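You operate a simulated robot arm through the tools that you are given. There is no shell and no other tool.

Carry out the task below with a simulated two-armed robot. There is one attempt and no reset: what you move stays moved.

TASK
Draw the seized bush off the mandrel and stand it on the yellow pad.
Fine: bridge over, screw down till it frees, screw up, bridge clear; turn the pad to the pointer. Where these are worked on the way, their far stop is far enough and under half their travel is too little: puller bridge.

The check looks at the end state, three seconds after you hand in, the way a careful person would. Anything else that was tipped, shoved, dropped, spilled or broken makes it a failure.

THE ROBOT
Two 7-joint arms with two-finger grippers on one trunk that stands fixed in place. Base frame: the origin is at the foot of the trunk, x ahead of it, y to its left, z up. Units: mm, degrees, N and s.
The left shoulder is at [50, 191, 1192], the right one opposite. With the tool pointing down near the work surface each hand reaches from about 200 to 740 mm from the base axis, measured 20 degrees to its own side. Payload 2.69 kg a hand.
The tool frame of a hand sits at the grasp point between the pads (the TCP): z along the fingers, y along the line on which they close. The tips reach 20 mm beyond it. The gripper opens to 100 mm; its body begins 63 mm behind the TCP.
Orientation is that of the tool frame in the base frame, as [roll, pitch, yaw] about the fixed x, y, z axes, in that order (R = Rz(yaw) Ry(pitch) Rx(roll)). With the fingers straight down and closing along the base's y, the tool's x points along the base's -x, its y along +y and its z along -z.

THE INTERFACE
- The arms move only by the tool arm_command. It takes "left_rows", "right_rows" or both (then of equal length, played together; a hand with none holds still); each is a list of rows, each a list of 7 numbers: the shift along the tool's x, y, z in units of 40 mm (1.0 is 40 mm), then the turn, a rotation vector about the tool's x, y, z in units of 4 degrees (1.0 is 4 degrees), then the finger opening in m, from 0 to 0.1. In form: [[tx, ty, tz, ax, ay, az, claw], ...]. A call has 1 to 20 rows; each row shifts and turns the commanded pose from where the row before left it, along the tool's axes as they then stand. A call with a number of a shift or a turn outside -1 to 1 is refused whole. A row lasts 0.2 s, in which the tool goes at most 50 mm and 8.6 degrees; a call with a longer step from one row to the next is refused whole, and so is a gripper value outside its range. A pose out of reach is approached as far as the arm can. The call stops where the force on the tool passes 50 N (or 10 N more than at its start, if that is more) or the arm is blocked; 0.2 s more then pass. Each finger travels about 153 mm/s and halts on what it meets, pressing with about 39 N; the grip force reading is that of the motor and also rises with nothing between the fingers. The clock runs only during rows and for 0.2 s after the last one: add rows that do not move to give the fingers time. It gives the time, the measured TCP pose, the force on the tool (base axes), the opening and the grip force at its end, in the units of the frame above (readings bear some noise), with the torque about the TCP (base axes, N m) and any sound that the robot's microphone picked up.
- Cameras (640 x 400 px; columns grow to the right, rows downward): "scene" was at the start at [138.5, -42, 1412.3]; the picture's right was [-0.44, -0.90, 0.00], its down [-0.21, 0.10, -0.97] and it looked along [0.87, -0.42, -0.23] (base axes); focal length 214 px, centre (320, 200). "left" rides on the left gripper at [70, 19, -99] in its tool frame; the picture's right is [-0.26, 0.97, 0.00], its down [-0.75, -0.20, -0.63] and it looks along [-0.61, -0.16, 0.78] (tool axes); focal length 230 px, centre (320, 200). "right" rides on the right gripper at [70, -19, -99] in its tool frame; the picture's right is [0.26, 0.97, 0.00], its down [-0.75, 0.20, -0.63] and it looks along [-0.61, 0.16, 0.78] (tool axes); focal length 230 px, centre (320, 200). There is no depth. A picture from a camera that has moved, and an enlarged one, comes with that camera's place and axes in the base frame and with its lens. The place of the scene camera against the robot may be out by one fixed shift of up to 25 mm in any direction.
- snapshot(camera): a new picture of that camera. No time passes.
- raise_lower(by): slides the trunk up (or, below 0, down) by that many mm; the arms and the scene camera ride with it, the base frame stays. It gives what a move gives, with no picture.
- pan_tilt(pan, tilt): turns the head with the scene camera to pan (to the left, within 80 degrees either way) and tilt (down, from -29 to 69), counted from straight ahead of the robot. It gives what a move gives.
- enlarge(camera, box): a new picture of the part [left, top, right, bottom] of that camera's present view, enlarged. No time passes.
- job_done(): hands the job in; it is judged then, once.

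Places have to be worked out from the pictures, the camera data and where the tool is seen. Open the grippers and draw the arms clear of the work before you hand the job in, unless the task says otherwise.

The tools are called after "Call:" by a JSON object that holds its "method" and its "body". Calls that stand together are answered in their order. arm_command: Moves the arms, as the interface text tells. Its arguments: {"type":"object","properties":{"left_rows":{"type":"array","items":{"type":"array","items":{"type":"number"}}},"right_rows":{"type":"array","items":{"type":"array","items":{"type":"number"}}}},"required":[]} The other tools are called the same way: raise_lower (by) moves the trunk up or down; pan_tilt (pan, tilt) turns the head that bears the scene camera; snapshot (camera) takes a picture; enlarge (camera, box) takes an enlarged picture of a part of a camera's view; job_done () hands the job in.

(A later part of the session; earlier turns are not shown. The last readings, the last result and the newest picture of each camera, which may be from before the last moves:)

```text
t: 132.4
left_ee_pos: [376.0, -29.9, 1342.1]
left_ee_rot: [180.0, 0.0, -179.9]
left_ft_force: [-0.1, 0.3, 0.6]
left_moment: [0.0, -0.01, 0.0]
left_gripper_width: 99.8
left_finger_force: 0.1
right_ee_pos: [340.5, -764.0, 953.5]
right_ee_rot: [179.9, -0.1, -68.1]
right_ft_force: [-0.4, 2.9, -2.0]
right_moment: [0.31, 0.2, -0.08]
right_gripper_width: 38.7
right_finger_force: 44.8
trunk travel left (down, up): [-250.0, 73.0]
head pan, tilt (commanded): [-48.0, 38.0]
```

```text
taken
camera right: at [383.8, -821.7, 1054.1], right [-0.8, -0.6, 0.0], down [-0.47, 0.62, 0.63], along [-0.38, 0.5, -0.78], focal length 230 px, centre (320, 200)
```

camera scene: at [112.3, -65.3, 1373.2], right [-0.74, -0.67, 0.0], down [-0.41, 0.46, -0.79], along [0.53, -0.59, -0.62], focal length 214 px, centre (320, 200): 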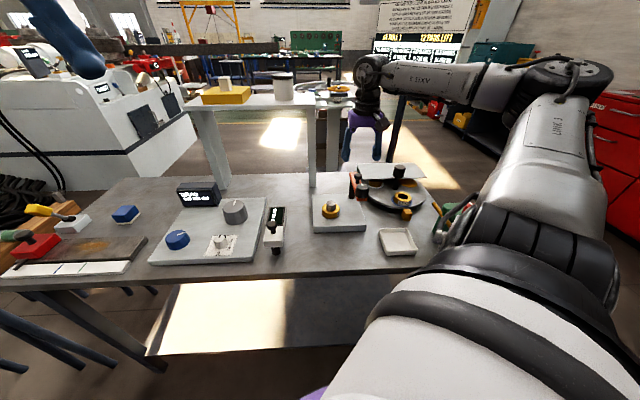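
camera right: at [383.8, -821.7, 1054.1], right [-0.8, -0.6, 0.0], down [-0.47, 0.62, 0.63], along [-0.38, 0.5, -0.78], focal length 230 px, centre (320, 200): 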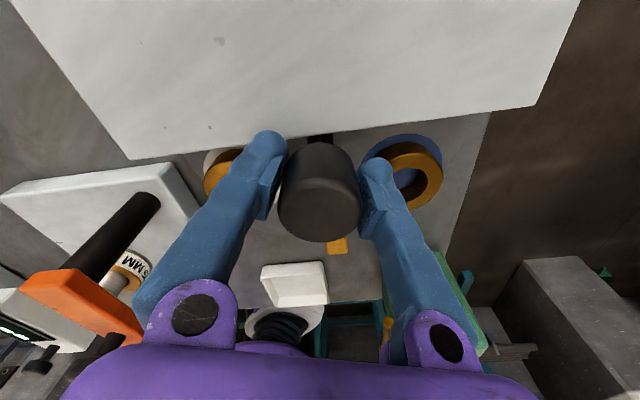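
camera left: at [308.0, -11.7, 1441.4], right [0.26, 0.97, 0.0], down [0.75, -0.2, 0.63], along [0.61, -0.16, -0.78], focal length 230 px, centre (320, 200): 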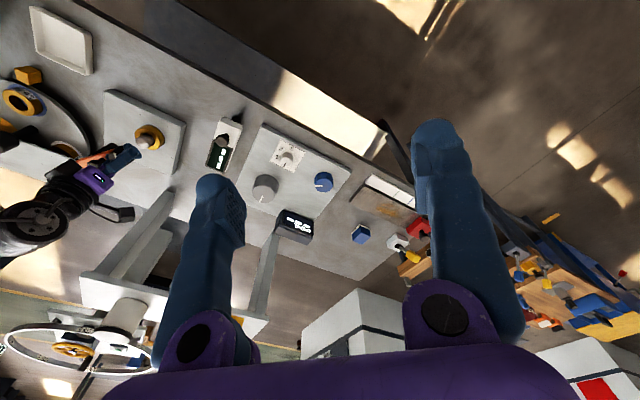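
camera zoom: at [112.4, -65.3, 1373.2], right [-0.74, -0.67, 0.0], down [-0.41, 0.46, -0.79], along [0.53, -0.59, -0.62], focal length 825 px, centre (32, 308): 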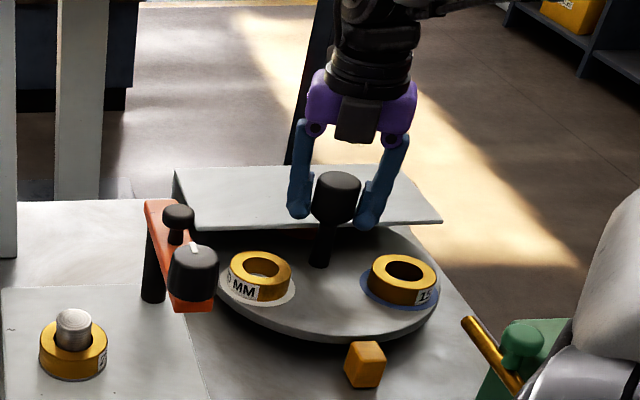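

The table follows easily (about 55° turned). I go on 24° and check the blue pad's bush at the shield edge.

Call:
{"method": "arm_command", "body": {"right_rows": [[0, 0, 0, 0, 0, -0.75, 0.02], [0, 0, 0, 0, 0, -0.75, 0.02], [0, 0, 0, 0, 0, -0.75, 0.02], [0, 0, 0, 0, 0, -0.75, 0.02], [0, 0, 0, 0, 0, -0.75, 0.02], [0, 0, 0, 0, 0, -0.75, 0.02], [0, 0, 0, 0, 0, -0.75, 0.02], [0, 0, 0, 0, 0, -0.75, 0.02]]}}

Call:
{"method": "enlarge", "body": {"camera": "scene", "box": [350, 150, 440, 214]}}

Call:
{"method": "snapshot", "body": {"camera": "right"}}

```text
t: 134.2
left_ee_pos: [375.9, -29.4, 1343.3]
left_ee_rot: [-180.0, 0.0, -179.8]
left_ft_force: [0.1, -0.2, 0.3]
left_moment: [-0.02, -0.01, 0.01]
left_gripper_width: 99.9
left_finger_force: 0.0
right_ee_pos: [339.8, -764.2, 954.9]
right_ee_rot: [180.0, 0.0, -44.1]
right_ft_force: [-1.7, 0.7, -2.5]
right_moment: [-0.17, -0.11, -0.09]
right_gripper_width: 38.8
right_finger_force: 44.7
trunk travel left (down, up): [-250.0, 73.0]
head pan, tilt (commanded): [-48.0, 38.0]
```

```text
6.25 times, centred on (395, 182) of scene
camera zoom: at [112.1, -65.6, 1373.2], right [-0.74, -0.67, 0.0], down [-0.41, 0.46, -0.79], along [0.53, -0.59, -0.62], focal length 1340 px, centre (-149, 312)
```

zoom: 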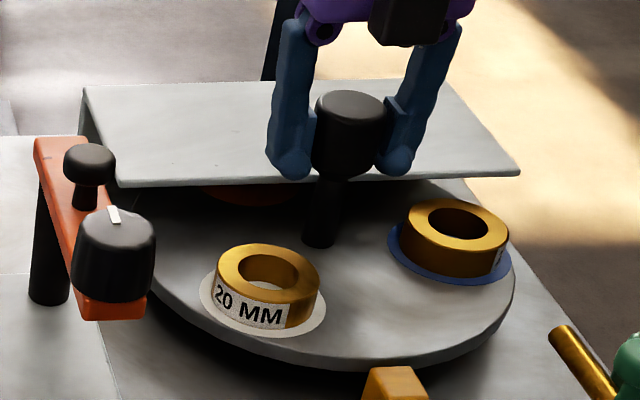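

```text
taken
camera right: at [403.4, -799.3, 1054.1], right [-0.49, -0.87, 0.0], down [-0.68, 0.38, 0.63], along [-0.55, 0.31, -0.78], focal length 230 px, centre (320, 200)
```

right: 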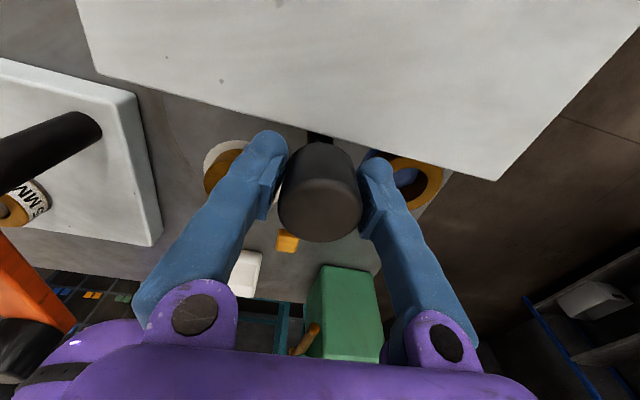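

Both bushes have the same height, and the white one was already under the shield, so clearance should be fine. I continue, watching torque.

Call:
{"method": "arm_command", "body": {"right_rows": [[0, 0, 0, 0, 0, -0.75, 0.02], [0, 0, 0, 0, 0, -0.75, 0.02], [0, 0, 0, 0, 0, -0.75, 0.02], [0, 0, 0, 0, 0, -0.75, 0.02], [0, 0, 0, 0, 0, -0.75, 0.02], [0, 0, 0, 0, 0, -0.75, 0.02], [0, 0, 0, 0, 0, -0.75, 0.02], [0, 0, 0, 0, 0, -0.75, 0.02]]}}

Call:
{"method": "enlarge", "body": {"camera": "scene", "box": [350, 150, 440, 214]}}

Call:
{"method": "snapshot", "body": {"camera": "right"}}

```text
t: 136.0
left_ee_pos: [376.1, -29.4, 1343.1]
left_ee_rot: [179.9, 0.1, -179.9]
left_ft_force: [-0.2, -1.0, 0.1]
left_moment: [0.03, 0.01, 0.0]
left_gripper_width: 99.8
left_finger_force: 0.1
right_ee_pos: [339.6, -762.7, 954.4]
right_ee_rot: [179.9, 0.0, -20.1]
right_ft_force: [-0.1, 2.7, -2.3]
right_moment: [0.12, 0.18, -0.06]
right_gripper_width: 38.4
right_finger_force: 44.7
trunk travel left (down, up): [-250.0, 73.0]
head pan, tilt (commanded): [-48.0, 38.0]
```

```text
6.25 times, centred on (395, 182) of scene
camera zoom: at [112.3, -65.3, 1373.2], right [-0.74, -0.67, 0.0], down [-0.41, 0.46, -0.79], along [0.53, -0.59, -0.62], focal length 1340 px, centre (-149, 312)
```

zoom: 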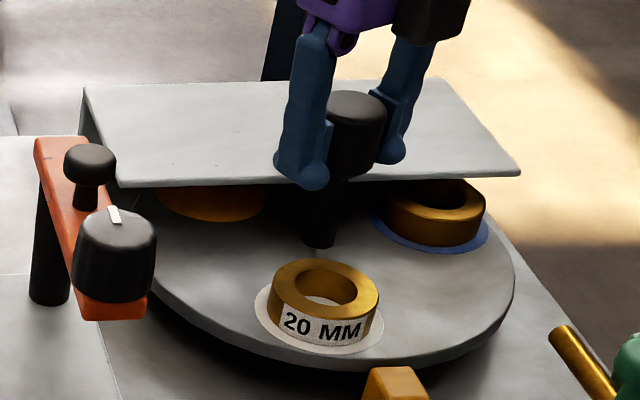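

```text
taken
camera right: at [412.2, -770.5, 1054.1], right [-0.09, -1.0, 0.0], down [-0.77, 0.07, 0.63], along [-0.63, 0.06, -0.78], focal length 230 px, centre (320, 200)
```

right: 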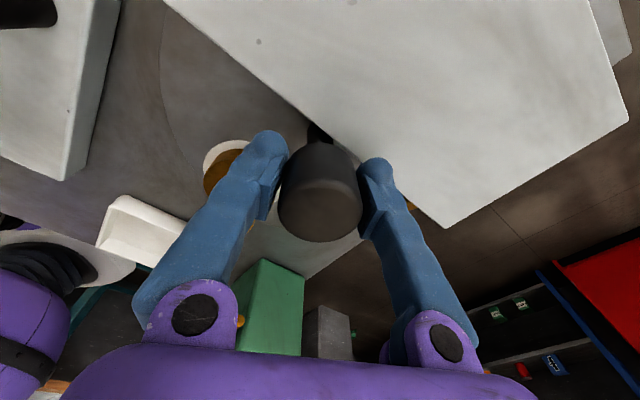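

The bush slides under the shield with no contact and the yellow pad appears at the left. I continue 60°.

Call:
{"method": "arm_command", "body": {"right_rows": [[0, 0, 0, 0, 0, -0.75, 0.02], [0, 0, 0, 0, 0, -0.75, 0.02], [0, 0, 0, 0, 0, -0.75, 0.02], [0, 0, 0, 0, 0, -0.75, 0.02], [0, 0, 0, 0, 0, -0.75, 0.02], [0, 0, 0, 0, 0, -0.75, 0.02], [0, 0, 0, 0, 0, -0.75, 0.02], [0, 0, 0, 0, 0, -0.75, 0.02], [0, 0, 0, 0, 0, -0.75, 0.02], [0, 0, 0, 0, 0, -0.75, 0.02], [0, 0, 0, 0, 0, -0.75, 0.02], [0, 0, 0, 0, 0, -0.75, 0.02]]}}

Call:
{"method": "enlarge", "body": {"camera": "scene", "box": [350, 150, 440, 214]}}

```text
t: 138.6
left_ee_pos: [374.5, -30.0, 1343.6]
left_ee_rot: [179.9, 0.1, -179.8]
left_ft_force: [0.0, 0.9, 0.8]
left_moment: [-0.01, 0.03, 0.0]
left_gripper_width: 100.0
left_finger_force: 0.2
right_ee_pos: [340.1, -763.2, 955.1]
right_ee_rot: [-180.0, 0.0, 16.0]
right_ft_force: [-3.7, 4.3, -1.6]
right_moment: [0.04, -0.21, -0.04]
right_gripper_width: 38.8
right_finger_force: 45.2
trunk travel left (down, up): [-250.0, 73.0]
head pan, tilt (commanded): [-48.0, 38.0]
```

```text
6.25 times, centred on (395, 182) of scene
camera zoom: at [111.7, -65.2, 1373.3], right [-0.74, -0.67, 0.0], down [-0.41, 0.46, -0.79], along [0.53, -0.59, -0.62], focal length 1340 px, centre (-149, 312)
```

zoom: 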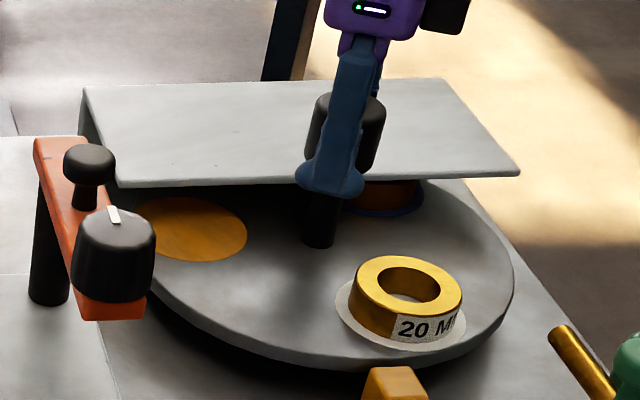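

Everything rides smoothly (about 139°). I continue 60°.

Call:
{"method": "arm_command", "body": {"right_rows": [[0, 0, 0, 0, 0, -0.75, 0.02], [0, 0, 0, 0, 0, -0.75, 0.02], [0, 0, 0, 0, 0, -0.75, 0.02], [0, 0, 0, 0, 0, -0.75, 0.02], [0, 0, 0, 0, 0, -0.75, 0.02], [0, 0, 0, 0, 0, -0.75, 0.02], [0, 0, 0, 0, 0, -0.75, 0.02], [0, 0, 0, 0, 0, -0.75, 0.02], [0, 0, 0, 0, 0, -0.75, 0.02], [0, 0, 0, 0, 0, -0.75, 0.02], [0, 0, 0, 0, 0, -0.75, 0.02], [0, 0, 0, 0, 0, -0.75, 0.02], [0, 0, 0, 0, 0, -0.75, 0.02], [0, 0, 0, 0, 0, -0.75, 0.02], [0, 0, 0, 0, 0, -0.75, 0.02], [0, 0, 0, 0, 0, -0.75, 0.02], [0, 0, 0, 0, 0, -0.75, 0.02], [0, 0, 0, 0, 0, -0.75, 0.02], [0, 0, 0, 0, 0, -0.75, 0.02], [0, 0, 0, 0, 0, -0.75, 0.02]]}}

Call:
{"method": "enlarge", "body": {"camera": "scene", "box": [350, 150, 440, 214]}}

Call:
{"method": "snapshot", "body": {"camera": "right"}}

```text
t: 142.8
left_ee_pos: [377.6, -29.5, 1342.1]
left_ee_rot: [180.0, 0.0, -180.0]
left_ft_force: [-0.3, 0.0, 0.1]
left_moment: [0.03, 0.0, 0.01]
left_gripper_width: 100.2
left_finger_force: 0.0
right_ee_pos: [339.5, -763.7, 954.6]
right_ee_rot: [-180.0, 0.1, 76.0]
right_ft_force: [2.9, 3.7, -3.4]
right_moment: [-0.13, -0.13, -0.07]
right_gripper_width: 38.8
right_finger_force: 45.1
trunk travel left (down, up): [-250.0, 73.0]
head pan, tilt (commanded): [-48.0, 38.0]
```

```text
6.25 times, centred on (395, 182) of scene
camera zoom: at [112.9, -65.5, 1373.1], right [-0.74, -0.67, 0.0], down [-0.41, 0.46, -0.79], along [0.53, -0.59, -0.62], focal length 1340 px, centre (-149, 312)
```

zoom: 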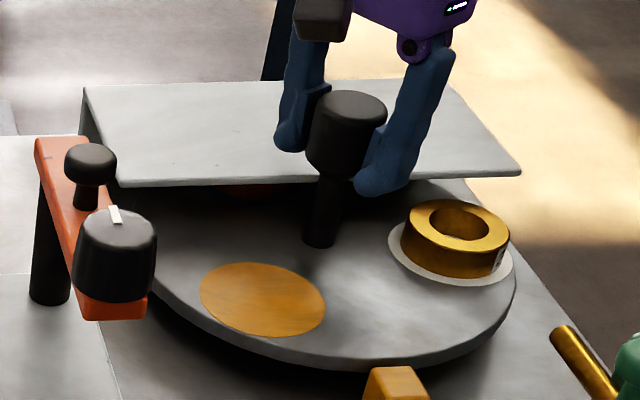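

```text
taken
camera right: at [339.2, -692.0, 1054.1], right [1.0, 0.02, 0.0], down [0.01, -0.78, 0.63], along [0.01, -0.63, -0.78], focal length 230 px, centre (320, 200)
```

right: 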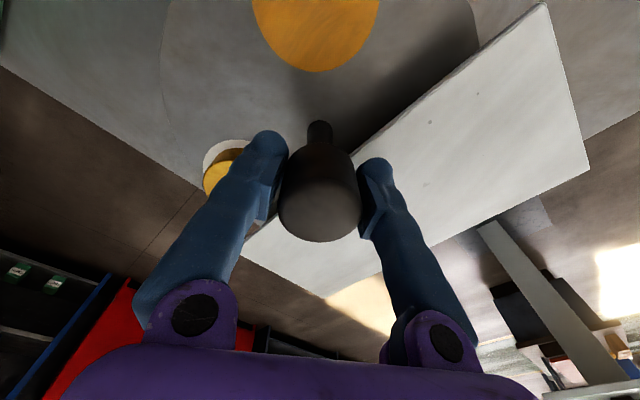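

The yellow pad is coming to the front; by comparison with where the blue pad was at the start (image (364,308)), about 40° remain. I turn 36° and fine-tune.

Call:
{"method": "arm_command", "body": {"right_rows": [[0, 0, 0, 0, 0, -0.75, 0.02], [0, 0, 0, 0, 0, -0.75, 0.02], [0, 0, 0, 0, 0, -0.75, 0.02], [0, 0, 0, 0, 0, -0.75, 0.02], [0, 0, 0, 0, 0, -0.75, 0.02], [0, 0, 0, 0, 0, -0.75, 0.02], [0, 0, 0, 0, 0, -0.75, 0.02], [0, 0, 0, 0, 0, -0.75, 0.02], [0, 0, 0, 0, 0, -0.75, 0.02], [0, 0, 0, 0, 0, -0.75, 0.02], [0, 0, 0, 0, 0, -0.75, 0.02], [0, 0, 0, 0, 0, -0.75, 0.02]]}}

Call:
{"method": "enlarge", "body": {"camera": "scene", "box": [350, 150, 440, 214]}}

Call:
{"method": "snapshot", "body": {"camera": "right"}}

```text
t: 145.4
left_ee_pos: [374.9, -29.1, 1342.5]
left_ee_rot: [-179.9, 0.1, -179.9]
left_ft_force: [-0.6, 0.3, 0.2]
left_moment: [0.0, 0.01, 0.01]
left_gripper_width: 100.0
left_finger_force: 0.0
right_ee_pos: [339.2, -763.2, 954.9]
right_ee_rot: [-179.9, 0.1, 112.0]
right_ft_force: [-0.1, -0.4, 0.3]
right_moment: [0.27, -0.07, -0.09]
right_gripper_width: 39.0
right_finger_force: 44.8
trunk travel left (down, up): [-250.0, 73.0]
head pan, tilt (commanded): [-48.0, 38.0]
```

```text
6.25 times, centred on (395, 182) of scene
camera zoom: at [112.3, -65.2, 1373.3], right [-0.74, -0.67, 0.0], down [-0.41, 0.46, -0.79], along [0.53, -0.59, -0.62], focal length 1340 px, centre (-149, 312)
```

zoom: 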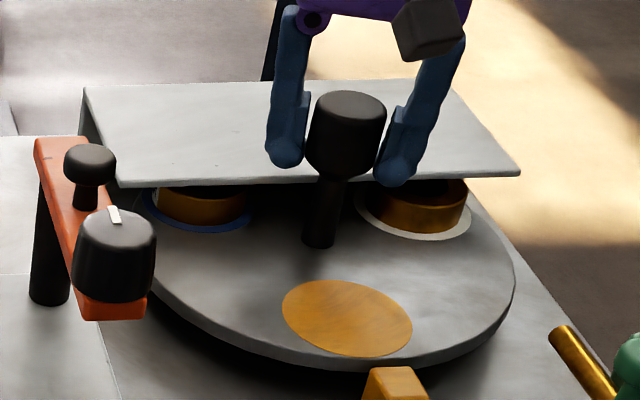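

```text
taken
camera right: at [297.1, -706.5, 1054.1], right [0.8, 0.6, 0.0], down [0.47, -0.62, 0.63], along [0.38, -0.5, -0.78], focal length 230 px, centre (320, 200)
```

right: 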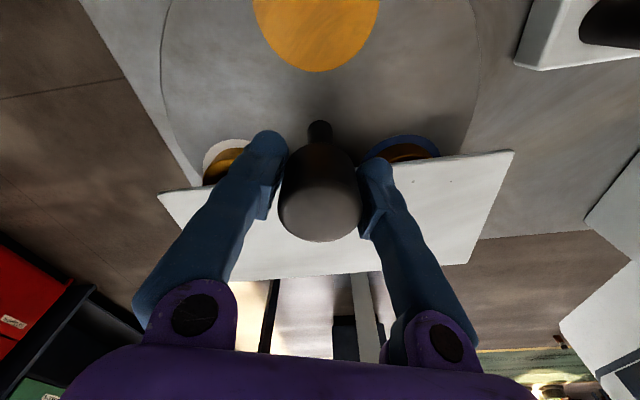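

The yellow pad is about 5–6° short of the pointer line (shaft base to pointer). I turn 5.5° more and compare.

Call:
{"method": "arm_command", "body": {"right_rows": [[0, 0, 0, 0, 0, -0.7, 0.02], [0, 0, 0, 0, 0, -0.7, 0.02], [0, 0, 0, 0, 0, 0, 0.02]]}}

Call:
{"method": "enlarge", "body": {"camera": "scene", "box": [350, 150, 440, 214]}}

```text
t: 146.2
left_ee_pos: [375.4, -29.9, 1342.1]
left_ee_rot: [180.0, 0.0, -179.9]
left_ft_force: [1.3, 0.5, 0.0]
left_moment: [0.0, 0.0, 0.01]
left_gripper_width: 99.9
left_finger_force: 0.0
right_ee_pos: [340.4, -764.7, 954.8]
right_ee_rot: [-180.0, 0.1, 117.5]
right_ft_force: [-0.5, -0.8, 1.4]
right_moment: [0.11, 0.06, -0.01]
right_gripper_width: 38.9
right_finger_force: 44.9
trunk travel left (down, up): [-250.0, 73.0]
head pan, tilt (commanded): [-48.0, 38.0]
```

```text
6.25 times, centred on (395, 182) of scene
camera zoom: at [112.2, -65.3, 1373.3], right [-0.74, -0.67, 0.0], down [-0.41, 0.46, -0.79], along [0.53, -0.59, -0.62], focal length 1340 px, centre (-149, 312)
```

zoom: 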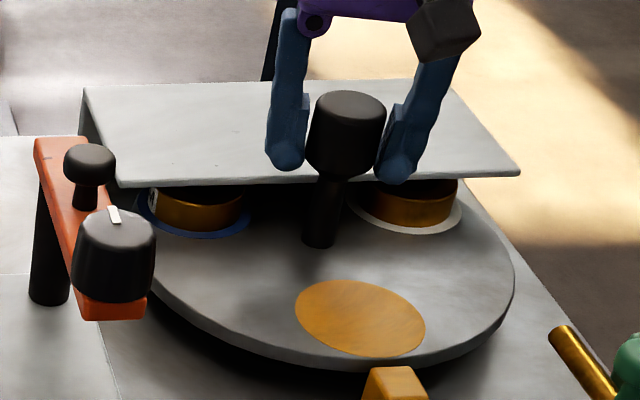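

The yellow pad now sits on the pointer line, just where the blue pad was at the start. I release the knob, lift straight up, and back off a bit to view the pad.

Call:
{"method": "arm_command", "body": {"right_rows": [[0, 0, 0, 0, 0, 0, 0.05], [0, 0, 0, 0, 0, 0, 0.08], [0, 0, -0.85, 0, 0, 0, 0.08], [0, 0, -0.85, 0, 0, 0, 0.08], [0, 0, -0.85, 0, 0, 0, 0.08], [0.9, 0, -0.3, 0, 0, 0, 0.08], [0.9, 0, -0.3, 0, 0, 0, 0.08], [0.9, 0, 0, 0, 0, 0, 0.08]]}}

Call:
{"method": "snapshot", "body": {"camera": "right"}}

Call:
{"method": "enlarge", "body": {"camera": "scene", "box": [300, 140, 450, 234]}}

```text
t: 148.0
left_ee_pos: [374.4, -29.8, 1342.9]
left_ee_rot: [-180.0, -0.1, -179.8]
left_ft_force: [0.1, -0.3, -0.6]
left_moment: [0.01, -0.02, -0.01]
left_gripper_width: 99.9
left_finger_force: 0.1
right_ee_pos: [290.0, -666.5, 1080.3]
right_ee_rot: [180.0, 0.1, 117.3]
right_ft_force: [-0.4, -0.2, -0.7]
right_moment: [-0.03, 0.02, 0.0]
right_gripper_width: 79.8
right_finger_force: 0.1
trunk travel left (down, up): [-250.0, 73.0]
head pan, tilt (commanded): [-48.0, 38.0]
```

```text
taken
camera right: at [242.7, -613.7, 1181.2], right [0.74, 0.67, 0.0], down [0.52, -0.57, 0.63], along [0.43, -0.47, -0.78], focal length 230 px, centre (320, 200)
```

right: 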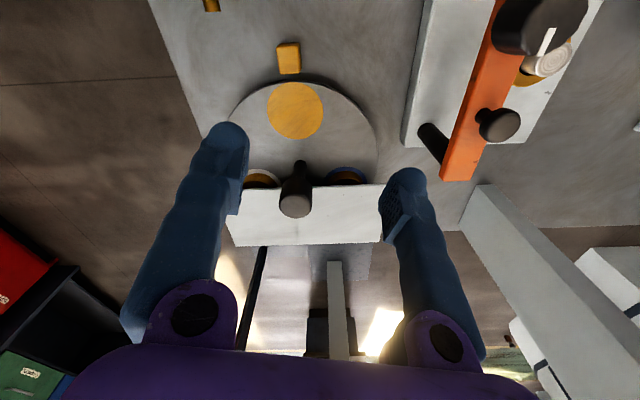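

```text
4.26 times, centred on (375, 187) of scene
camera zoom: at [111.7, -64.8, 1373.3], right [-0.74, -0.67, 0.0], down [-0.41, 0.46, -0.79], along [0.53, -0.59, -0.61], focal length 913 px, centre (86, 255)
```

zoom: 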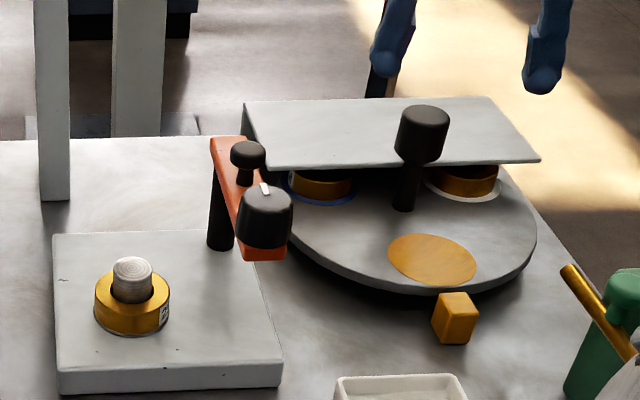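

I enlarge the right camera's view of the pad and pointer to check the alignment numerically.

Call:
{"method": "enlarge", "body": {"camera": "right", "box": [220, 30, 390, 220]}}

```text
2.11 times, centred on (305, 125) of right
camera zoom: at [242.7, -613.7, 1181.2], right [0.74, 0.67, 0.0], down [0.52, -0.57, 0.63], along [0.43, -0.47, -0.78], focal length 484 px, centre (352, 358)
```

zoom: 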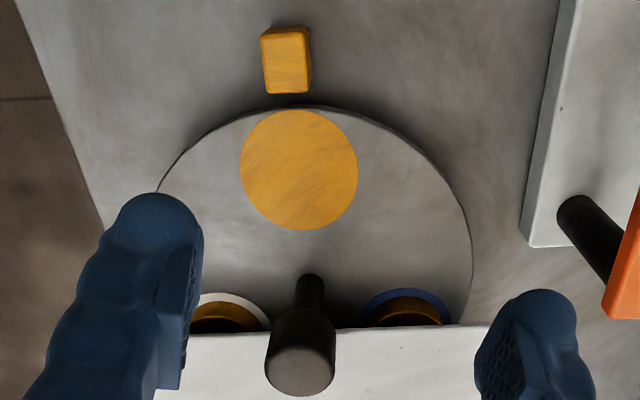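

Numerically the pad (azimuth 134.4°) and the pointer (134.3°) line up; the pad centre is at about [283.4, -707.8]. Now I carry the open hand above the mandrel and turn to yaw 45°, so that camera and fingers stay clear of the bridge.

Call:
{"method": "arm_command", "body": {"right_rows": [[0.39, 0.853, 0.083, 0, 0, 0, 0.09], [0.39, 0.853, 0.083, 0, 0, 0, 0.09], [0.39, 0.853, 0.083, 0, 0, 0, 0.09], [0.39, 0.853, 0.083, 0, 0, 0, 0.09], [0.39, 0.853, 0.083, 0, 0, 0, 0.09], [0.39, 0.853, 0.083, 0, 0, 0, 0.09], [0, 0, 0, 0, 0, 1, 0.09], [0, 0, 0, 0, 0, 1, 0.09], [0, 0, 0, 0, 0, 1, 0.09], [0, 0, 0, 0, 0, 1, 0.09], [0, 0, 0, 0, 0, 1, 0.09], [0, 0, 0, 0, 0, 1, 0.09], [0, 0, 0, 0, 0, 1, 0.09], [0, 0, 0, 0, 0, 1, 0.09], [0, 0, 0, 0, 0, 1, 0.09], [0, 0, 0, 0, 0, 1, 0.09], [0, 0, 0, 0, 0, 1, 0.09], [0, 0, 0, 0, 0, 1, 0.09], [0, 0, 0, 0, 0, 1, 0.09], [0, 0, 0, 0, 0, 1, 0.09]]}}

Call:
{"method": "arm_command", "body": {"right_rows": [[0, 0, 0, 0, 0, 1, 0.09], [0, 0, 0, 0, 0, 1, 0.09], [0, 0, 0, 0, 0, 1, 0.09], [0, 0, 0, 0, 0, 1, 0.09]]}}

Call:
{"method": "snapshot", "body": {"camera": "right"}}

Call:
{"method": "enlarge", "body": {"camera": "right", "box": [220, 30, 420, 190]}}

```text
t: 152.2
left_ee_pos: [376.2, -29.2, 1343.0]
left_ee_rot: [180.0, 0.1, -179.9]
left_ft_force: [-0.6, -0.2, 0.4]
left_moment: [-0.01, -0.02, 0.02]
left_gripper_width: 100.2
left_finger_force: 0.0
right_ee_pos: [428.7, -490.0, 1060.5]
right_ee_rot: [179.9, 0.1, 61.4]
right_ft_force: [-0.7, 0.8, 0.0]
right_moment: [0.02, 0.0, -0.01]
right_gripper_width: 90.2
right_finger_force: 0.1
trunk travel left (down, up): [-250.0, 73.0]
head pan, tilt (commanded): [-48.0, 38.0]
```

```text
t: 153.2
left_ee_pos: [376.1, -29.5, 1342.4]
left_ee_rot: [-180.0, 0.0, -179.9]
left_ft_force: [-0.5, 0.9, 0.8]
left_moment: [0.02, 0.02, -0.02]
left_gripper_width: 100.1
left_finger_force: 0.1
right_ee_pos: [428.0, -490.0, 1060.7]
right_ee_rot: [179.8, 0.0, 45.4]
right_ft_force: [0.3, 0.6, 0.0]
right_moment: [-0.04, 0.02, 0.0]
right_gripper_width: 89.9
right_finger_force: 0.0
trunk travel left (down, up): [-250.0, 73.0]
head pan, tilt (commanded): [-48.0, 38.0]
```

```text
taken
camera right: at [464.5, -427.9, 1160.0], right [0.87, -0.49, 0.0], down [-0.38, -0.67, 0.63], along [-0.31, -0.55, -0.78], focal length 230 px, centre (320, 200)
```

right: 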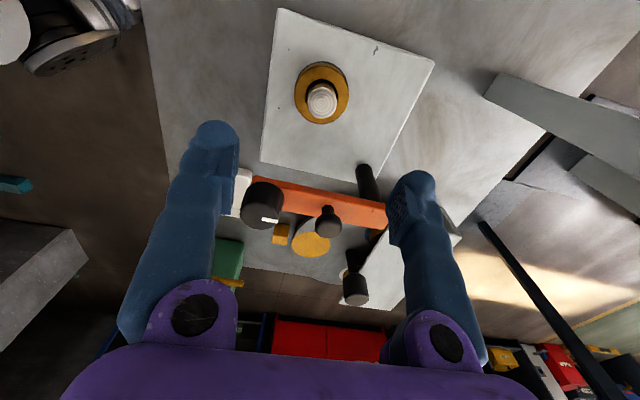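

```text
2.50 times, centred on (320, 110) of right
camera zoom: at [464.5, -427.9, 1160.0], right [0.87, -0.49, 0.0], down [-0.38, -0.67, 0.63], along [-0.31, -0.55, -0.78], focal length 575 px, centre (320, 425)
```

zoom: 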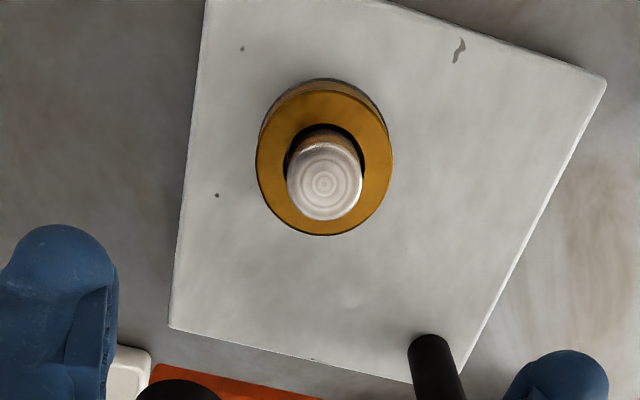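

Triangulating again, mandrel top is about [430, -489.5, 918]. I shift 3 mm along tool x, descend to z≈950 and check the centring.

Call:
{"method": "arm_command", "body": {"right_rows": [[0.075, 0.02, 0.4, 0, 0, 0, 0.09], [0, 0, 0.8, 0, 0, 0, 0.09], [0, 0, 0.8, 0, 0, 0, 0.09], [0, 0, 0.75, 0, 0, 0, 0.09]]}}

Call:
{"method": "snapshot", "body": {"camera": "right"}}

Call:
{"method": "enlarge", "body": {"camera": "scene", "box": [300, 140, 420, 224]}}

```text
t: 154.2
left_ee_pos: [375.8, -29.9, 1343.4]
left_ee_rot: [180.0, -0.1, -180.0]
left_ft_force: [-0.1, -0.4, -0.1]
left_moment: [0.02, 0.03, -0.03]
left_gripper_width: 100.1
left_finger_force: 0.1
right_ee_pos: [430.8, -488.1, 949.9]
right_ee_rot: [179.9, 0.0, 45.5]
right_ft_force: [0.3, 0.1, 0.3]
right_moment: [0.02, -0.01, 0.01]
right_gripper_width: 90.1
right_finger_force: 0.0
trunk travel left (down, up): [-250.0, 73.0]
head pan, tilt (commanded): [-48.0, 38.0]
```

```text
taken
camera right: at [467.4, -426.4, 1049.7], right [0.87, -0.49, 0.0], down [-0.38, -0.68, 0.63], along [-0.31, -0.55, -0.78], focal length 230 px, centre (320, 200)
```

right: 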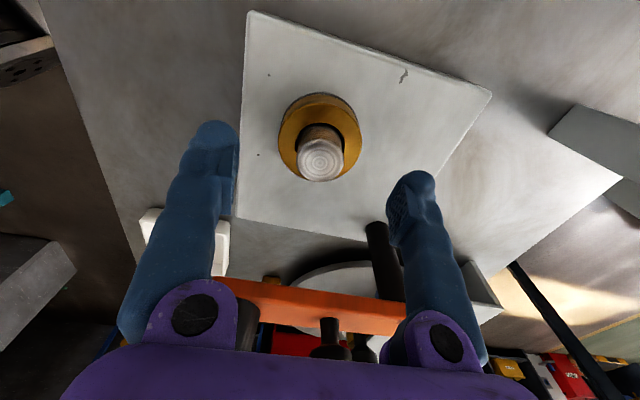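

```text
4.76 times, centred on (360, 182) of scene
camera zoom: at [112.7, -65.7, 1373.2], right [-0.74, -0.67, 0.0], down [-0.41, 0.46, -0.79], along [0.53, -0.59, -0.62], focal length 1021 px, centre (130, 286)
```

zoom: 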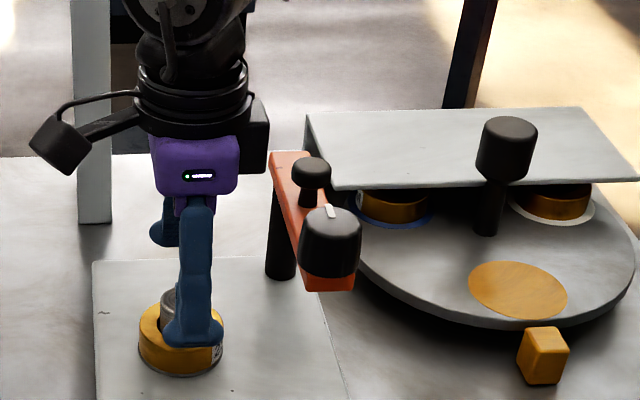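

The hand is centred on the mandrel and clear of the bridge. I descend to z≈900 (tips about 7 mm above the plate) around the bush.

Call:
{"method": "arm_command", "body": {"right_rows": [[0, 0, 0.45, 0, 0, 0, 0.09], [0, 0, 0.45, 0, 0, 0, 0.09], [0, 0, 0.35, 0, 0, 0, 0.09]]}}

Call:
{"method": "snapshot", "body": {"camera": "right"}}

Call:
{"method": "enlarge", "body": {"camera": "scene", "box": [310, 160, 400, 224]}}

```text
t: 155.0
left_ee_pos: [374.3, -30.5, 1343.0]
left_ee_rot: [-179.9, 0.0, -179.9]
left_ft_force: [0.2, -0.3, 0.5]
left_moment: [0.04, -0.02, 0.02]
left_gripper_width: 99.9
left_finger_force: 0.0
right_ee_pos: [431.8, -488.2, 900.4]
right_ee_rot: [180.0, 0.0, 45.5]
right_ft_force: [0.2, -0.1, 0.8]
right_moment: [0.02, 0.02, -0.02]
right_gripper_width: 89.8
right_finger_force: 0.0
trunk travel left (down, up): [-250.0, 73.0]
head pan, tilt (commanded): [-48.0, 38.0]
```

```text
taken
camera right: at [467.4, -426.4, 999.8], right [0.87, -0.49, 0.0], down [-0.38, -0.68, 0.63], along [-0.31, -0.55, -0.78], focal length 230 px, centre (320, 200)
```

right: 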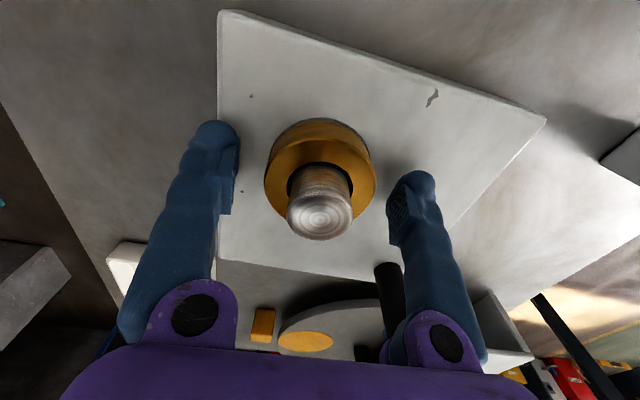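

```text
6.25 times, centred on (355, 192) of scene
camera zoom: at [112.6, -65.5, 1373.2], right [-0.74, -0.67, 0.0], down [-0.41, 0.46, -0.79], along [0.53, -0.59, -0.62], focal length 1340 px, centre (101, 250)
```

zoom: 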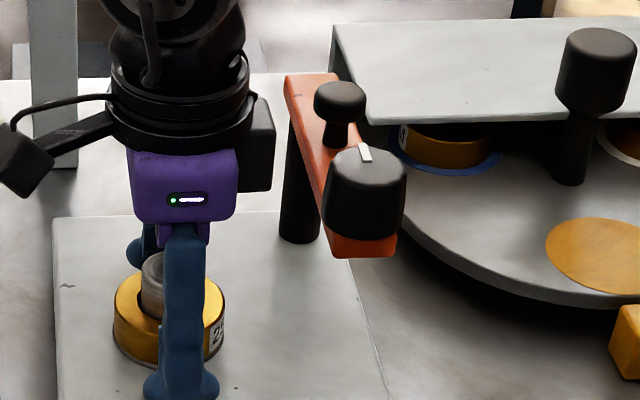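

The bush sits between the fingers, top about level with the grasp point. I lower 2.5 mm more and close on it.

Call:
{"method": "arm_command", "body": {"right_rows": [[0, 0, 0.06, 0, 0, 0, 0.09], [0, 0, 0, 0, 0, 0, 0.06], [0, 0, 0, 0, 0, 0, 0.045], [0, 0, 0, 0, 0, 0, 0.045], [0, 0, 0, 0, 0, 0, 0.045]]}}

Call:
{"method": "snapshot", "body": {"camera": "right"}}

```text
t: 156.2
left_ee_pos: [374.0, -28.6, 1343.0]
left_ee_rot: [-180.0, 0.1, -179.9]
left_ft_force: [0.3, 0.3, 0.6]
left_moment: [0.01, 0.0, -0.01]
left_gripper_width: 100.1
left_finger_force: 0.1
right_ee_pos: [431.4, -488.2, 900.4]
right_ee_rot: [179.7, -0.1, 45.5]
right_ft_force: [0.7, -1.7, 17.6]
right_moment: [0.0, 0.05, 0.03]
right_gripper_width: 56.7
right_finger_force: 39.3
trunk travel left (down, up): [-250.0, 73.0]
head pan, tilt (commanded): [-48.0, 38.0]
```

```text
taken
camera right: at [467.2, -425.3, 1000.3], right [0.87, -0.49, 0.01], down [-0.39, -0.67, 0.63], along [-0.31, -0.55, -0.78], focal length 230 px, centre (320, 200)
```

right: 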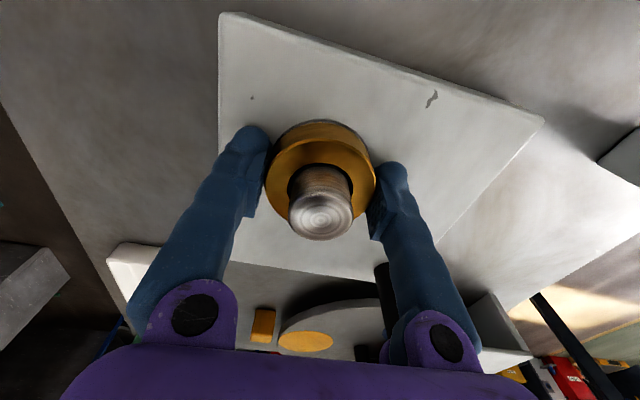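

Gripped at 56.7 mm; the +17 N suggests the tips just touch the plate, so I raise the command back and then try a careful 4 mm lift to test whether the bush is free.

Call:
{"method": "arm_command", "body": {"right_rows": [[0, 0, -0.06, 0, 0, 0, 0.045], [0, 0, -0.05, 0, 0, 0, 0.045], [0, 0, -0.05, 0, 0, 0, 0.045]]}}

Call:
{"method": "enlarge", "body": {"camera": "scene", "box": [310, 160, 400, 224]}}

Call:
{"method": "snapshot", "body": {"camera": "right"}}

```text
t: 157.0
left_ee_pos: [376.1, -29.7, 1343.1]
left_ee_rot: [-179.9, 0.0, -179.8]
left_ft_force: [-0.1, 0.8, -0.9]
left_moment: [-0.01, 0.01, -0.04]
left_gripper_width: 100.0
left_finger_force: 0.0
right_ee_pos: [429.7, -488.9, 903.1]
right_ee_rot: [-179.9, 0.1, 45.3]
right_ft_force: [0.4, 0.5, -1.8]
right_moment: [-0.02, 0.04, 0.0]
right_gripper_width: 56.9
right_finger_force: 39.0
trunk travel left (down, up): [-250.0, 73.0]
head pan, tilt (commanded): [-48.0, 38.0]
```

```text
6.25 times, centred on (355, 192) of scene
camera zoom: at [112.5, -65.5, 1373.0], right [-0.74, -0.67, 0.0], down [-0.41, 0.46, -0.79], along [0.53, -0.59, -0.62], focal length 1340 px, centre (101, 250)
```

zoom: 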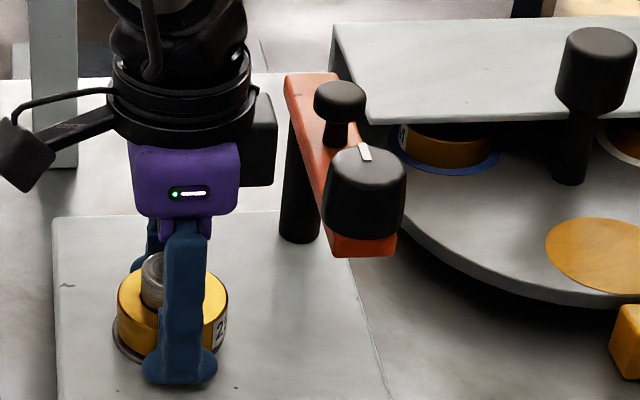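

```text
taken
camera right: at [466.7, -426.6, 1003.0], right [0.87, -0.49, 0.0], down [-0.38, -0.68, 0.63], along [-0.31, -0.55, -0.78], focal length 230 px, centre (320, 200)
```

right: 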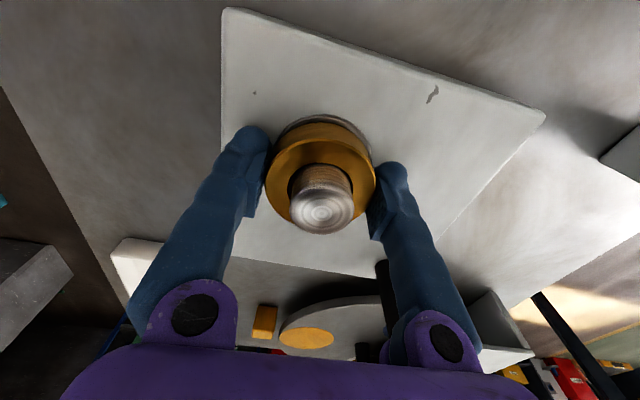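

The bush is free: it rose with the fingers at only ~2 N. I lift it straight off the mandrel, slowly at first, up to about z 1080 to pass over the bridge.

Call:
{"method": "arm_command", "body": {"right_rows": [[0, 0, -0.2, 0, 0, 0, 0.045], [0, 0, -0.25, 0, 0, 0, 0.045], [0, 0, -0.25, 0, 0, 0, 0.045], [0, 0, -0.25, 0, 0, 0, 0.045], [0, 0, -0.25, 0, 0, 0, 0.045], [0, 0, -0.4, 0, 0, 0, 0.045], [0, 0, -0.6, 0, 0, 0, 0.045], [0, 0, -0.7, 0, 0, 0, 0.045], [0, 0, -0.7, 0, 0, 0, 0.045], [0, 0, -0.7, 0, 0, 0, 0.045]]}}

Call:
{"method": "snapshot", "body": {"camera": "right"}}

Call:
{"method": "snapshot", "body": {"camera": "scene"}}

```text
t: 159.2
left_ee_pos: [374.8, -29.7, 1342.1]
left_ee_rot: [-180.0, -0.1, -179.9]
left_ft_force: [0.2, 0.0, -0.1]
left_moment: [0.01, 0.0, 0.01]
left_gripper_width: 99.9
left_finger_force: 0.0
right_ee_pos: [430.8, -488.2, 1077.6]
right_ee_rot: [179.8, 0.0, 45.4]
right_ft_force: [-0.2, -0.1, 0.2]
right_moment: [-0.01, 0.04, -0.01]
right_gripper_width: 44.9
right_finger_force: 0.0
trunk travel left (down, up): [-250.0, 73.0]
head pan, tilt (commanded): [-48.0, 38.0]
```

```text
taken
camera right: at [467.1, -426.3, 1176.7], right [0.87, -0.49, 0.0], down [-0.38, -0.67, 0.63], along [-0.31, -0.55, -0.78], focal length 230 px, centre (320, 200)
```

right: 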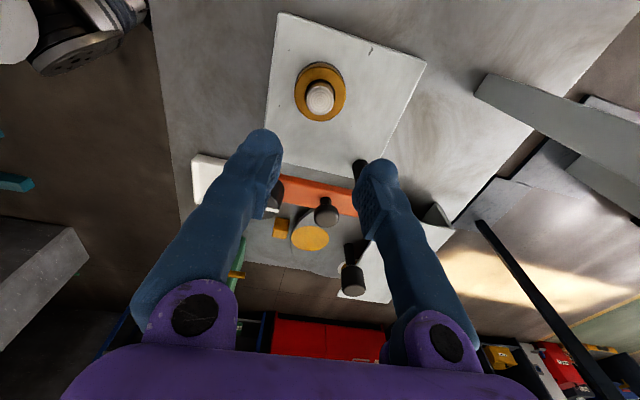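

```text
taken
camera scene: at [112.0, -64.9, 1373.3], right [-0.74, -0.67, 0.0], down [-0.41, 0.46, -0.79], along [0.53, -0.59, -0.62], focal length 214 px, centre (320, 200)
```

scene: 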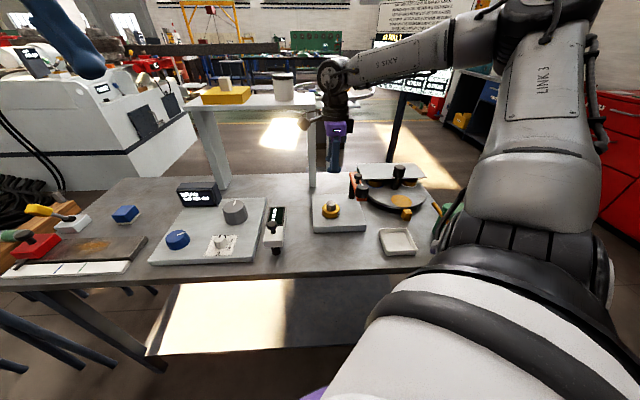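

The fingers came up empty: the bush is still on the mandrel. I look closely at it.

Call:
{"method": "enlarge", "body": {"camera": "right", "box": [260, 30, 420, 170]}}

Call:
{"method": "enlarge", "body": {"camera": "scene", "box": [310, 180, 370, 222]}}

Call:
{"method": "enlarge", "body": {"camera": "left", "box": [90, 80, 190, 180]}}

```text
2.86 times, centred on (340, 100) of right
camera zoom: at [467.1, -426.3, 1176.7], right [0.87, -0.49, 0.0], down [-0.38, -0.67, 0.63], along [-0.31, -0.55, -0.78], focal length 657 px, centre (263, 486)
```

zoom: 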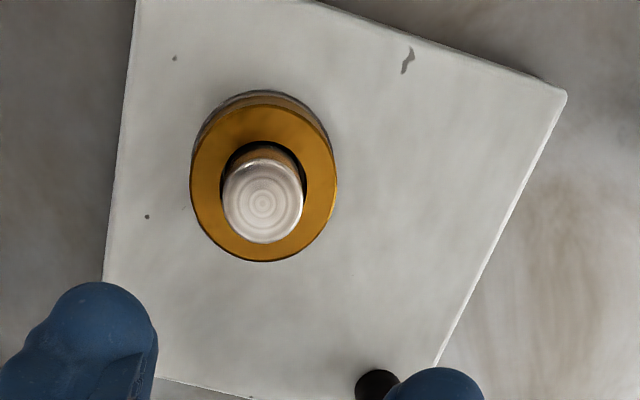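

```text
9.52 times, centred on (340, 201) of scene
camera zoom: at [112.0, -64.9, 1373.3], right [-0.74, -0.67, 0.0], down [-0.41, 0.46, -0.79], along [0.53, -0.59, -0.62], focal length 2043 px, centre (130, 190)
```

zoom: 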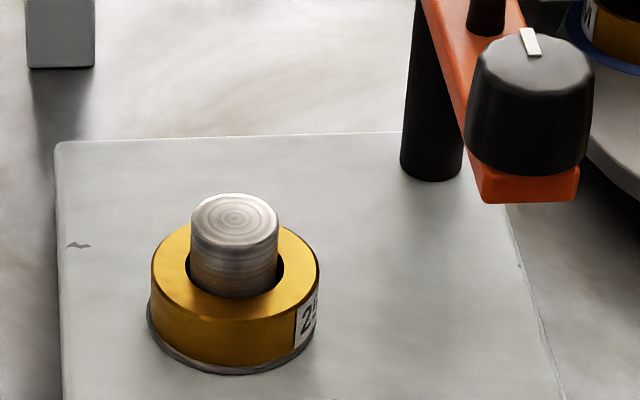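

```text
4.00 times, centred on (140, 130) of left
camera zoom: at [306.0, -11.8, 1442.1], right [0.26, 0.97, 0.0], down [0.75, -0.2, 0.63], along [0.61, -0.16, -0.78], focal length 920 px, centre (1040, 480)
```

zoom: 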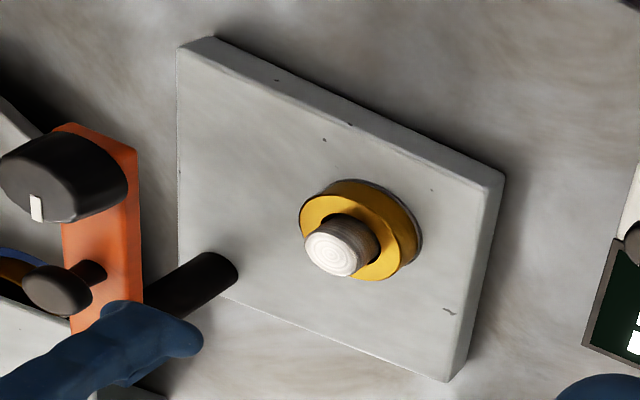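

The bush is still seated with the mandrel unchanged. In the first 3 mm it moved with the fingers, so I go down again, grip it and lift in tiny steps while reading the force.

Call:
{"method": "arm_command", "body": {"right_rows": [[0, 0, 0.8, 0, 0, 0, 0.09], [0, 0, 0.8, 0, 0, 0, 0.09], [0, 0, 0.8, 0, 0, 0, 0.09], [0, 0, 0.8, 0, 0, 0, 0.09], [0, 0, 0.6, 0, 0, 0, 0.09], [0, 0, 0.4, 0, 0, 0, 0.09], [0, 0, 0.2, 0, 0, 0, 0.09], [0, 0, 0, 0, 0, 0, 0.06], [0, 0, 0, 0, 0, 0, 0.03], [0, 0, 0, 0, 0, 0, 0.03], [0, 0, 0, 0, 0, 0, 0.03]]}}

Call:
{"method": "enlarge", "body": {"camera": "scene", "box": [310, 180, 370, 222]}}

Call:
{"method": "enlarge", "body": {"camera": "right", "box": [220, 80, 420, 250]}}

```text
t: 161.6
left_ee_pos: [376.0, -28.8, 1342.9]
left_ee_rot: [-179.9, 0.0, -180.0]
left_ft_force: [0.3, -0.8, -0.1]
left_moment: [0.04, 0.03, -0.01]
left_gripper_width: 100.0
left_finger_force: 0.1
right_ee_pos: [430.8, -488.9, 900.9]
right_ee_rot: [180.0, 0.0, 45.5]
right_ft_force: [-1.7, 2.5, 5.4]
right_moment: [0.22, 0.22, -0.02]
right_gripper_width: 57.0
right_finger_force: 39.3
trunk travel left (down, up): [-250.0, 73.0]
head pan, tilt (commanded): [-48.0, 38.0]
```

```text
9.52 times, centred on (340, 201) of scene
camera zoom: at [111.6, -64.5, 1373.4], right [-0.74, -0.67, 0.0], down [-0.41, 0.46, -0.79], along [0.53, -0.59, -0.61], focal length 2043 px, centre (130, 190)
```

zoom: 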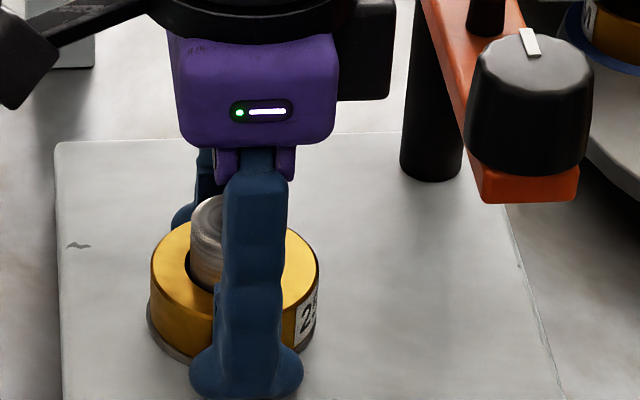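

```text
2.35 times, centred on (320, 165) of right
camera zoom: at [467.3, -426.5, 1000.8], right [0.87, -0.49, 0.0], down [-0.38, -0.67, 0.63], along [-0.31, -0.55, -0.78], focal length 541 px, centre (320, 282)
```

zoom: 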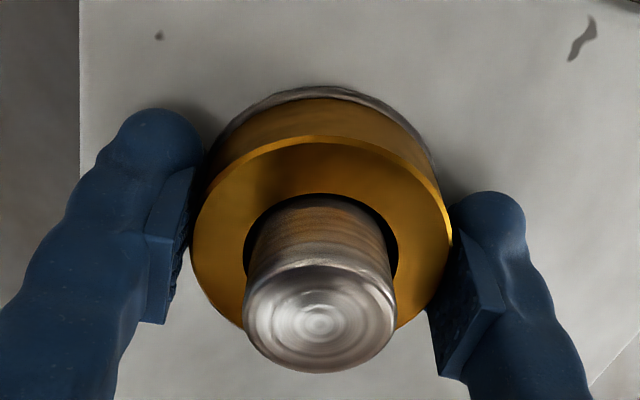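

Gripped again (57 mm). I lift 3 mm in 1 mm rows and read the force.

Call:
{"method": "arm_command", "body": {"right_rows": [[0, 0, -0.04, 0, 0, 0, 0.03], [0, 0, -0.04, 0, 0, 0, 0.03], [0, 0, -0.04, 0, 0, 0, 0.03]]}}

Call:
{"method": "enlarge", "body": {"camera": "right", "box": [220, 80, 420, 250]}}

Call:
{"method": "arm_command", "body": {"right_rows": [[0, 0, -0.04, 0, 0, 0, 0.03], [0, 0, -0.04, 0, 0, 0, 0.03], [0, 0, -0.04, 0, 0, 0, 0.03]]}}

Call:
{"method": "enlarge", "body": {"camera": "right", "box": [220, 80, 420, 250]}}

```text
t: 162.4
left_ee_pos: [376.0, -30.0, 1343.1]
left_ee_rot: [-179.9, -0.1, -179.9]
left_ft_force: [0.4, 1.2, -0.5]
left_moment: [0.0, 0.01, 0.0]
left_gripper_width: 100.0
left_finger_force: 0.1
right_ee_pos: [431.0, -490.1, 905.2]
right_ee_rot: [180.0, 0.2, 45.5]
right_ft_force: [-0.3, 0.3, -2.1]
right_moment: [-0.02, 0.03, 0.02]
right_gripper_width: 56.6
right_finger_force: 38.4
trunk travel left (down, up): [-250.0, 73.0]
head pan, tilt (commanded): [-48.0, 38.0]
```

```text
2.35 times, centred on (320, 165) of right
camera zoom: at [466.8, -427.4, 1004.4], right [0.87, -0.49, 0.0], down [-0.38, -0.67, 0.63], along [-0.31, -0.55, -0.78], focal length 541 px, centre (320, 282)
```

zoom: 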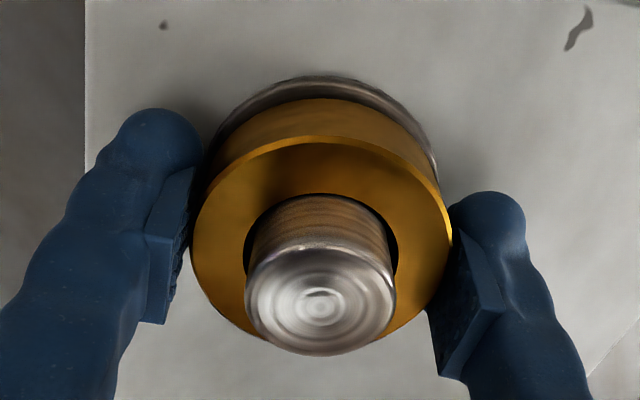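

```text
t: 163.2
left_ee_pos: [375.2, -30.0, 1343.4]
left_ee_rot: [-180.0, 0.0, -179.9]
left_ft_force: [0.0, -0.1, 0.9]
left_moment: [0.02, 0.02, 0.01]
left_gripper_width: 99.9
left_finger_force: 0.1
right_ee_pos: [430.7, -489.2, 909.5]
right_ee_rot: [180.0, 0.0, 45.5]
right_ft_force: [-0.2, 0.5, -2.1]
right_moment: [-0.01, 0.04, 0.0]
right_gripper_width: 56.8
right_finger_force: 39.2
trunk travel left (down, up): [-250.0, 73.0]
head pan, tilt (commanded): [-48.0, 38.0]
```

```text
2.35 times, centred on (320, 165) of right
camera zoom: at [467.1, -426.7, 1009.4], right [0.87, -0.49, 0.0], down [-0.38, -0.68, 0.63], along [-0.31, -0.55, -0.78], focal length 541 px, centre (320, 282)
```

zoom: 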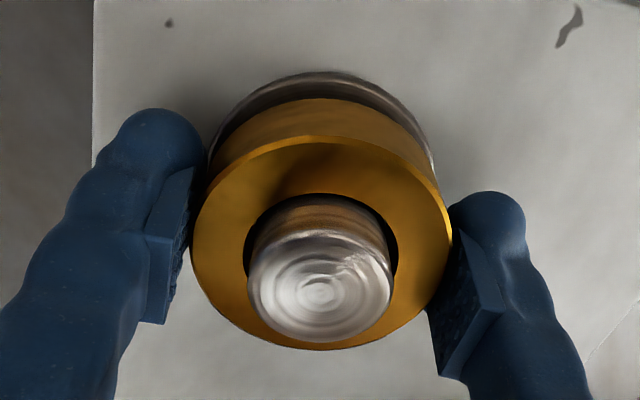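

The bush clearly rises with the fingers at 2 N, so it is free; the first lift was probably too quick. I continue in 2 mm rows.

Call:
{"method": "arm_command", "body": {"right_rows": [[0, 0, -0.05, 0, 0, 0, 0.03], [0, 0, -0.05, 0, 0, 0, 0.03], [0, 0, -0.05, 0, 0, 0, 0.03], [0, 0, -0.05, 0, 0, 0, 0.03], [0, 0, -0.05, 0, 0, 0, 0.03], [0, 0, -0.05, 0, 0, 0, 0.03]]}}

Call:
{"method": "enlarge", "body": {"camera": "right", "box": [220, 80, 420, 250]}}

Call:
{"method": "enlarge", "body": {"camera": "scene", "box": [310, 170, 370, 222]}}

```text
t: 164.6
left_ee_pos: [375.5, -30.3, 1342.3]
left_ee_rot: [-180.0, 0.0, -179.9]
left_ft_force: [0.3, 0.4, -0.9]
left_moment: [-0.01, 0.0, -0.01]
left_gripper_width: 100.2
left_finger_force: 0.0
right_ee_pos: [431.3, -488.5, 922.2]
right_ee_rot: [-179.9, 0.0, 45.5]
right_ft_force: [-0.1, -1.2, -1.8]
right_moment: [0.0, 0.01, -0.01]
right_gripper_width: 57.0
right_finger_force: 39.0
trunk travel left (down, up): [-250.0, 73.0]
head pan, tilt (commanded): [-48.0, 38.0]
```

```text
2.35 times, centred on (320, 165) of right
camera zoom: at [467.7, -426.8, 1021.5], right [0.87, -0.49, 0.0], down [-0.38, -0.68, 0.63], along [-0.31, -0.55, -0.78], focal length 541 px, centre (320, 282)
```

zoom: 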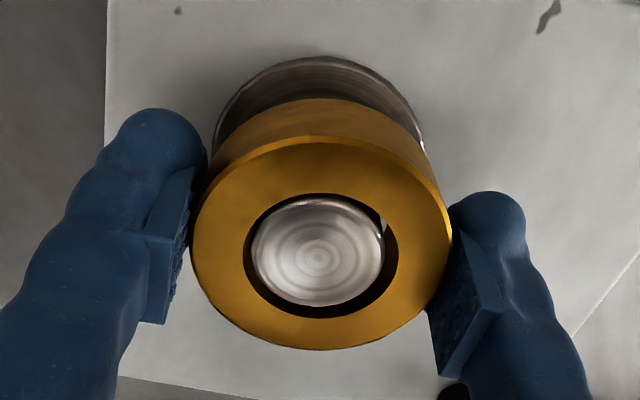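

```text
7.69 times, centred on (340, 196) of scene
camera zoom: at [112.4, -65.5, 1373.2], right [-0.74, -0.67, 0.0], down [-0.41, 0.46, -0.79], along [0.53, -0.59, -0.62], focal length 1650 px, centre (166, 231)
```

zoom: 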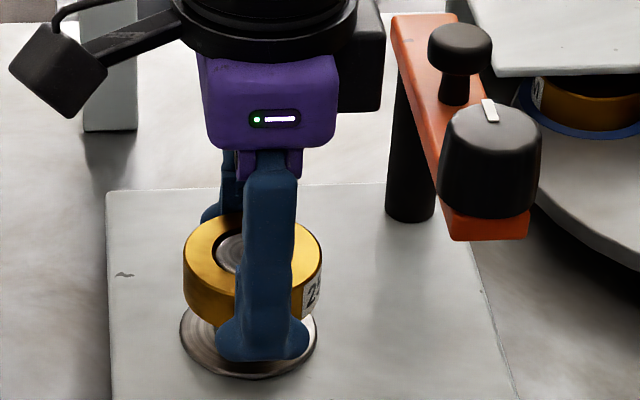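

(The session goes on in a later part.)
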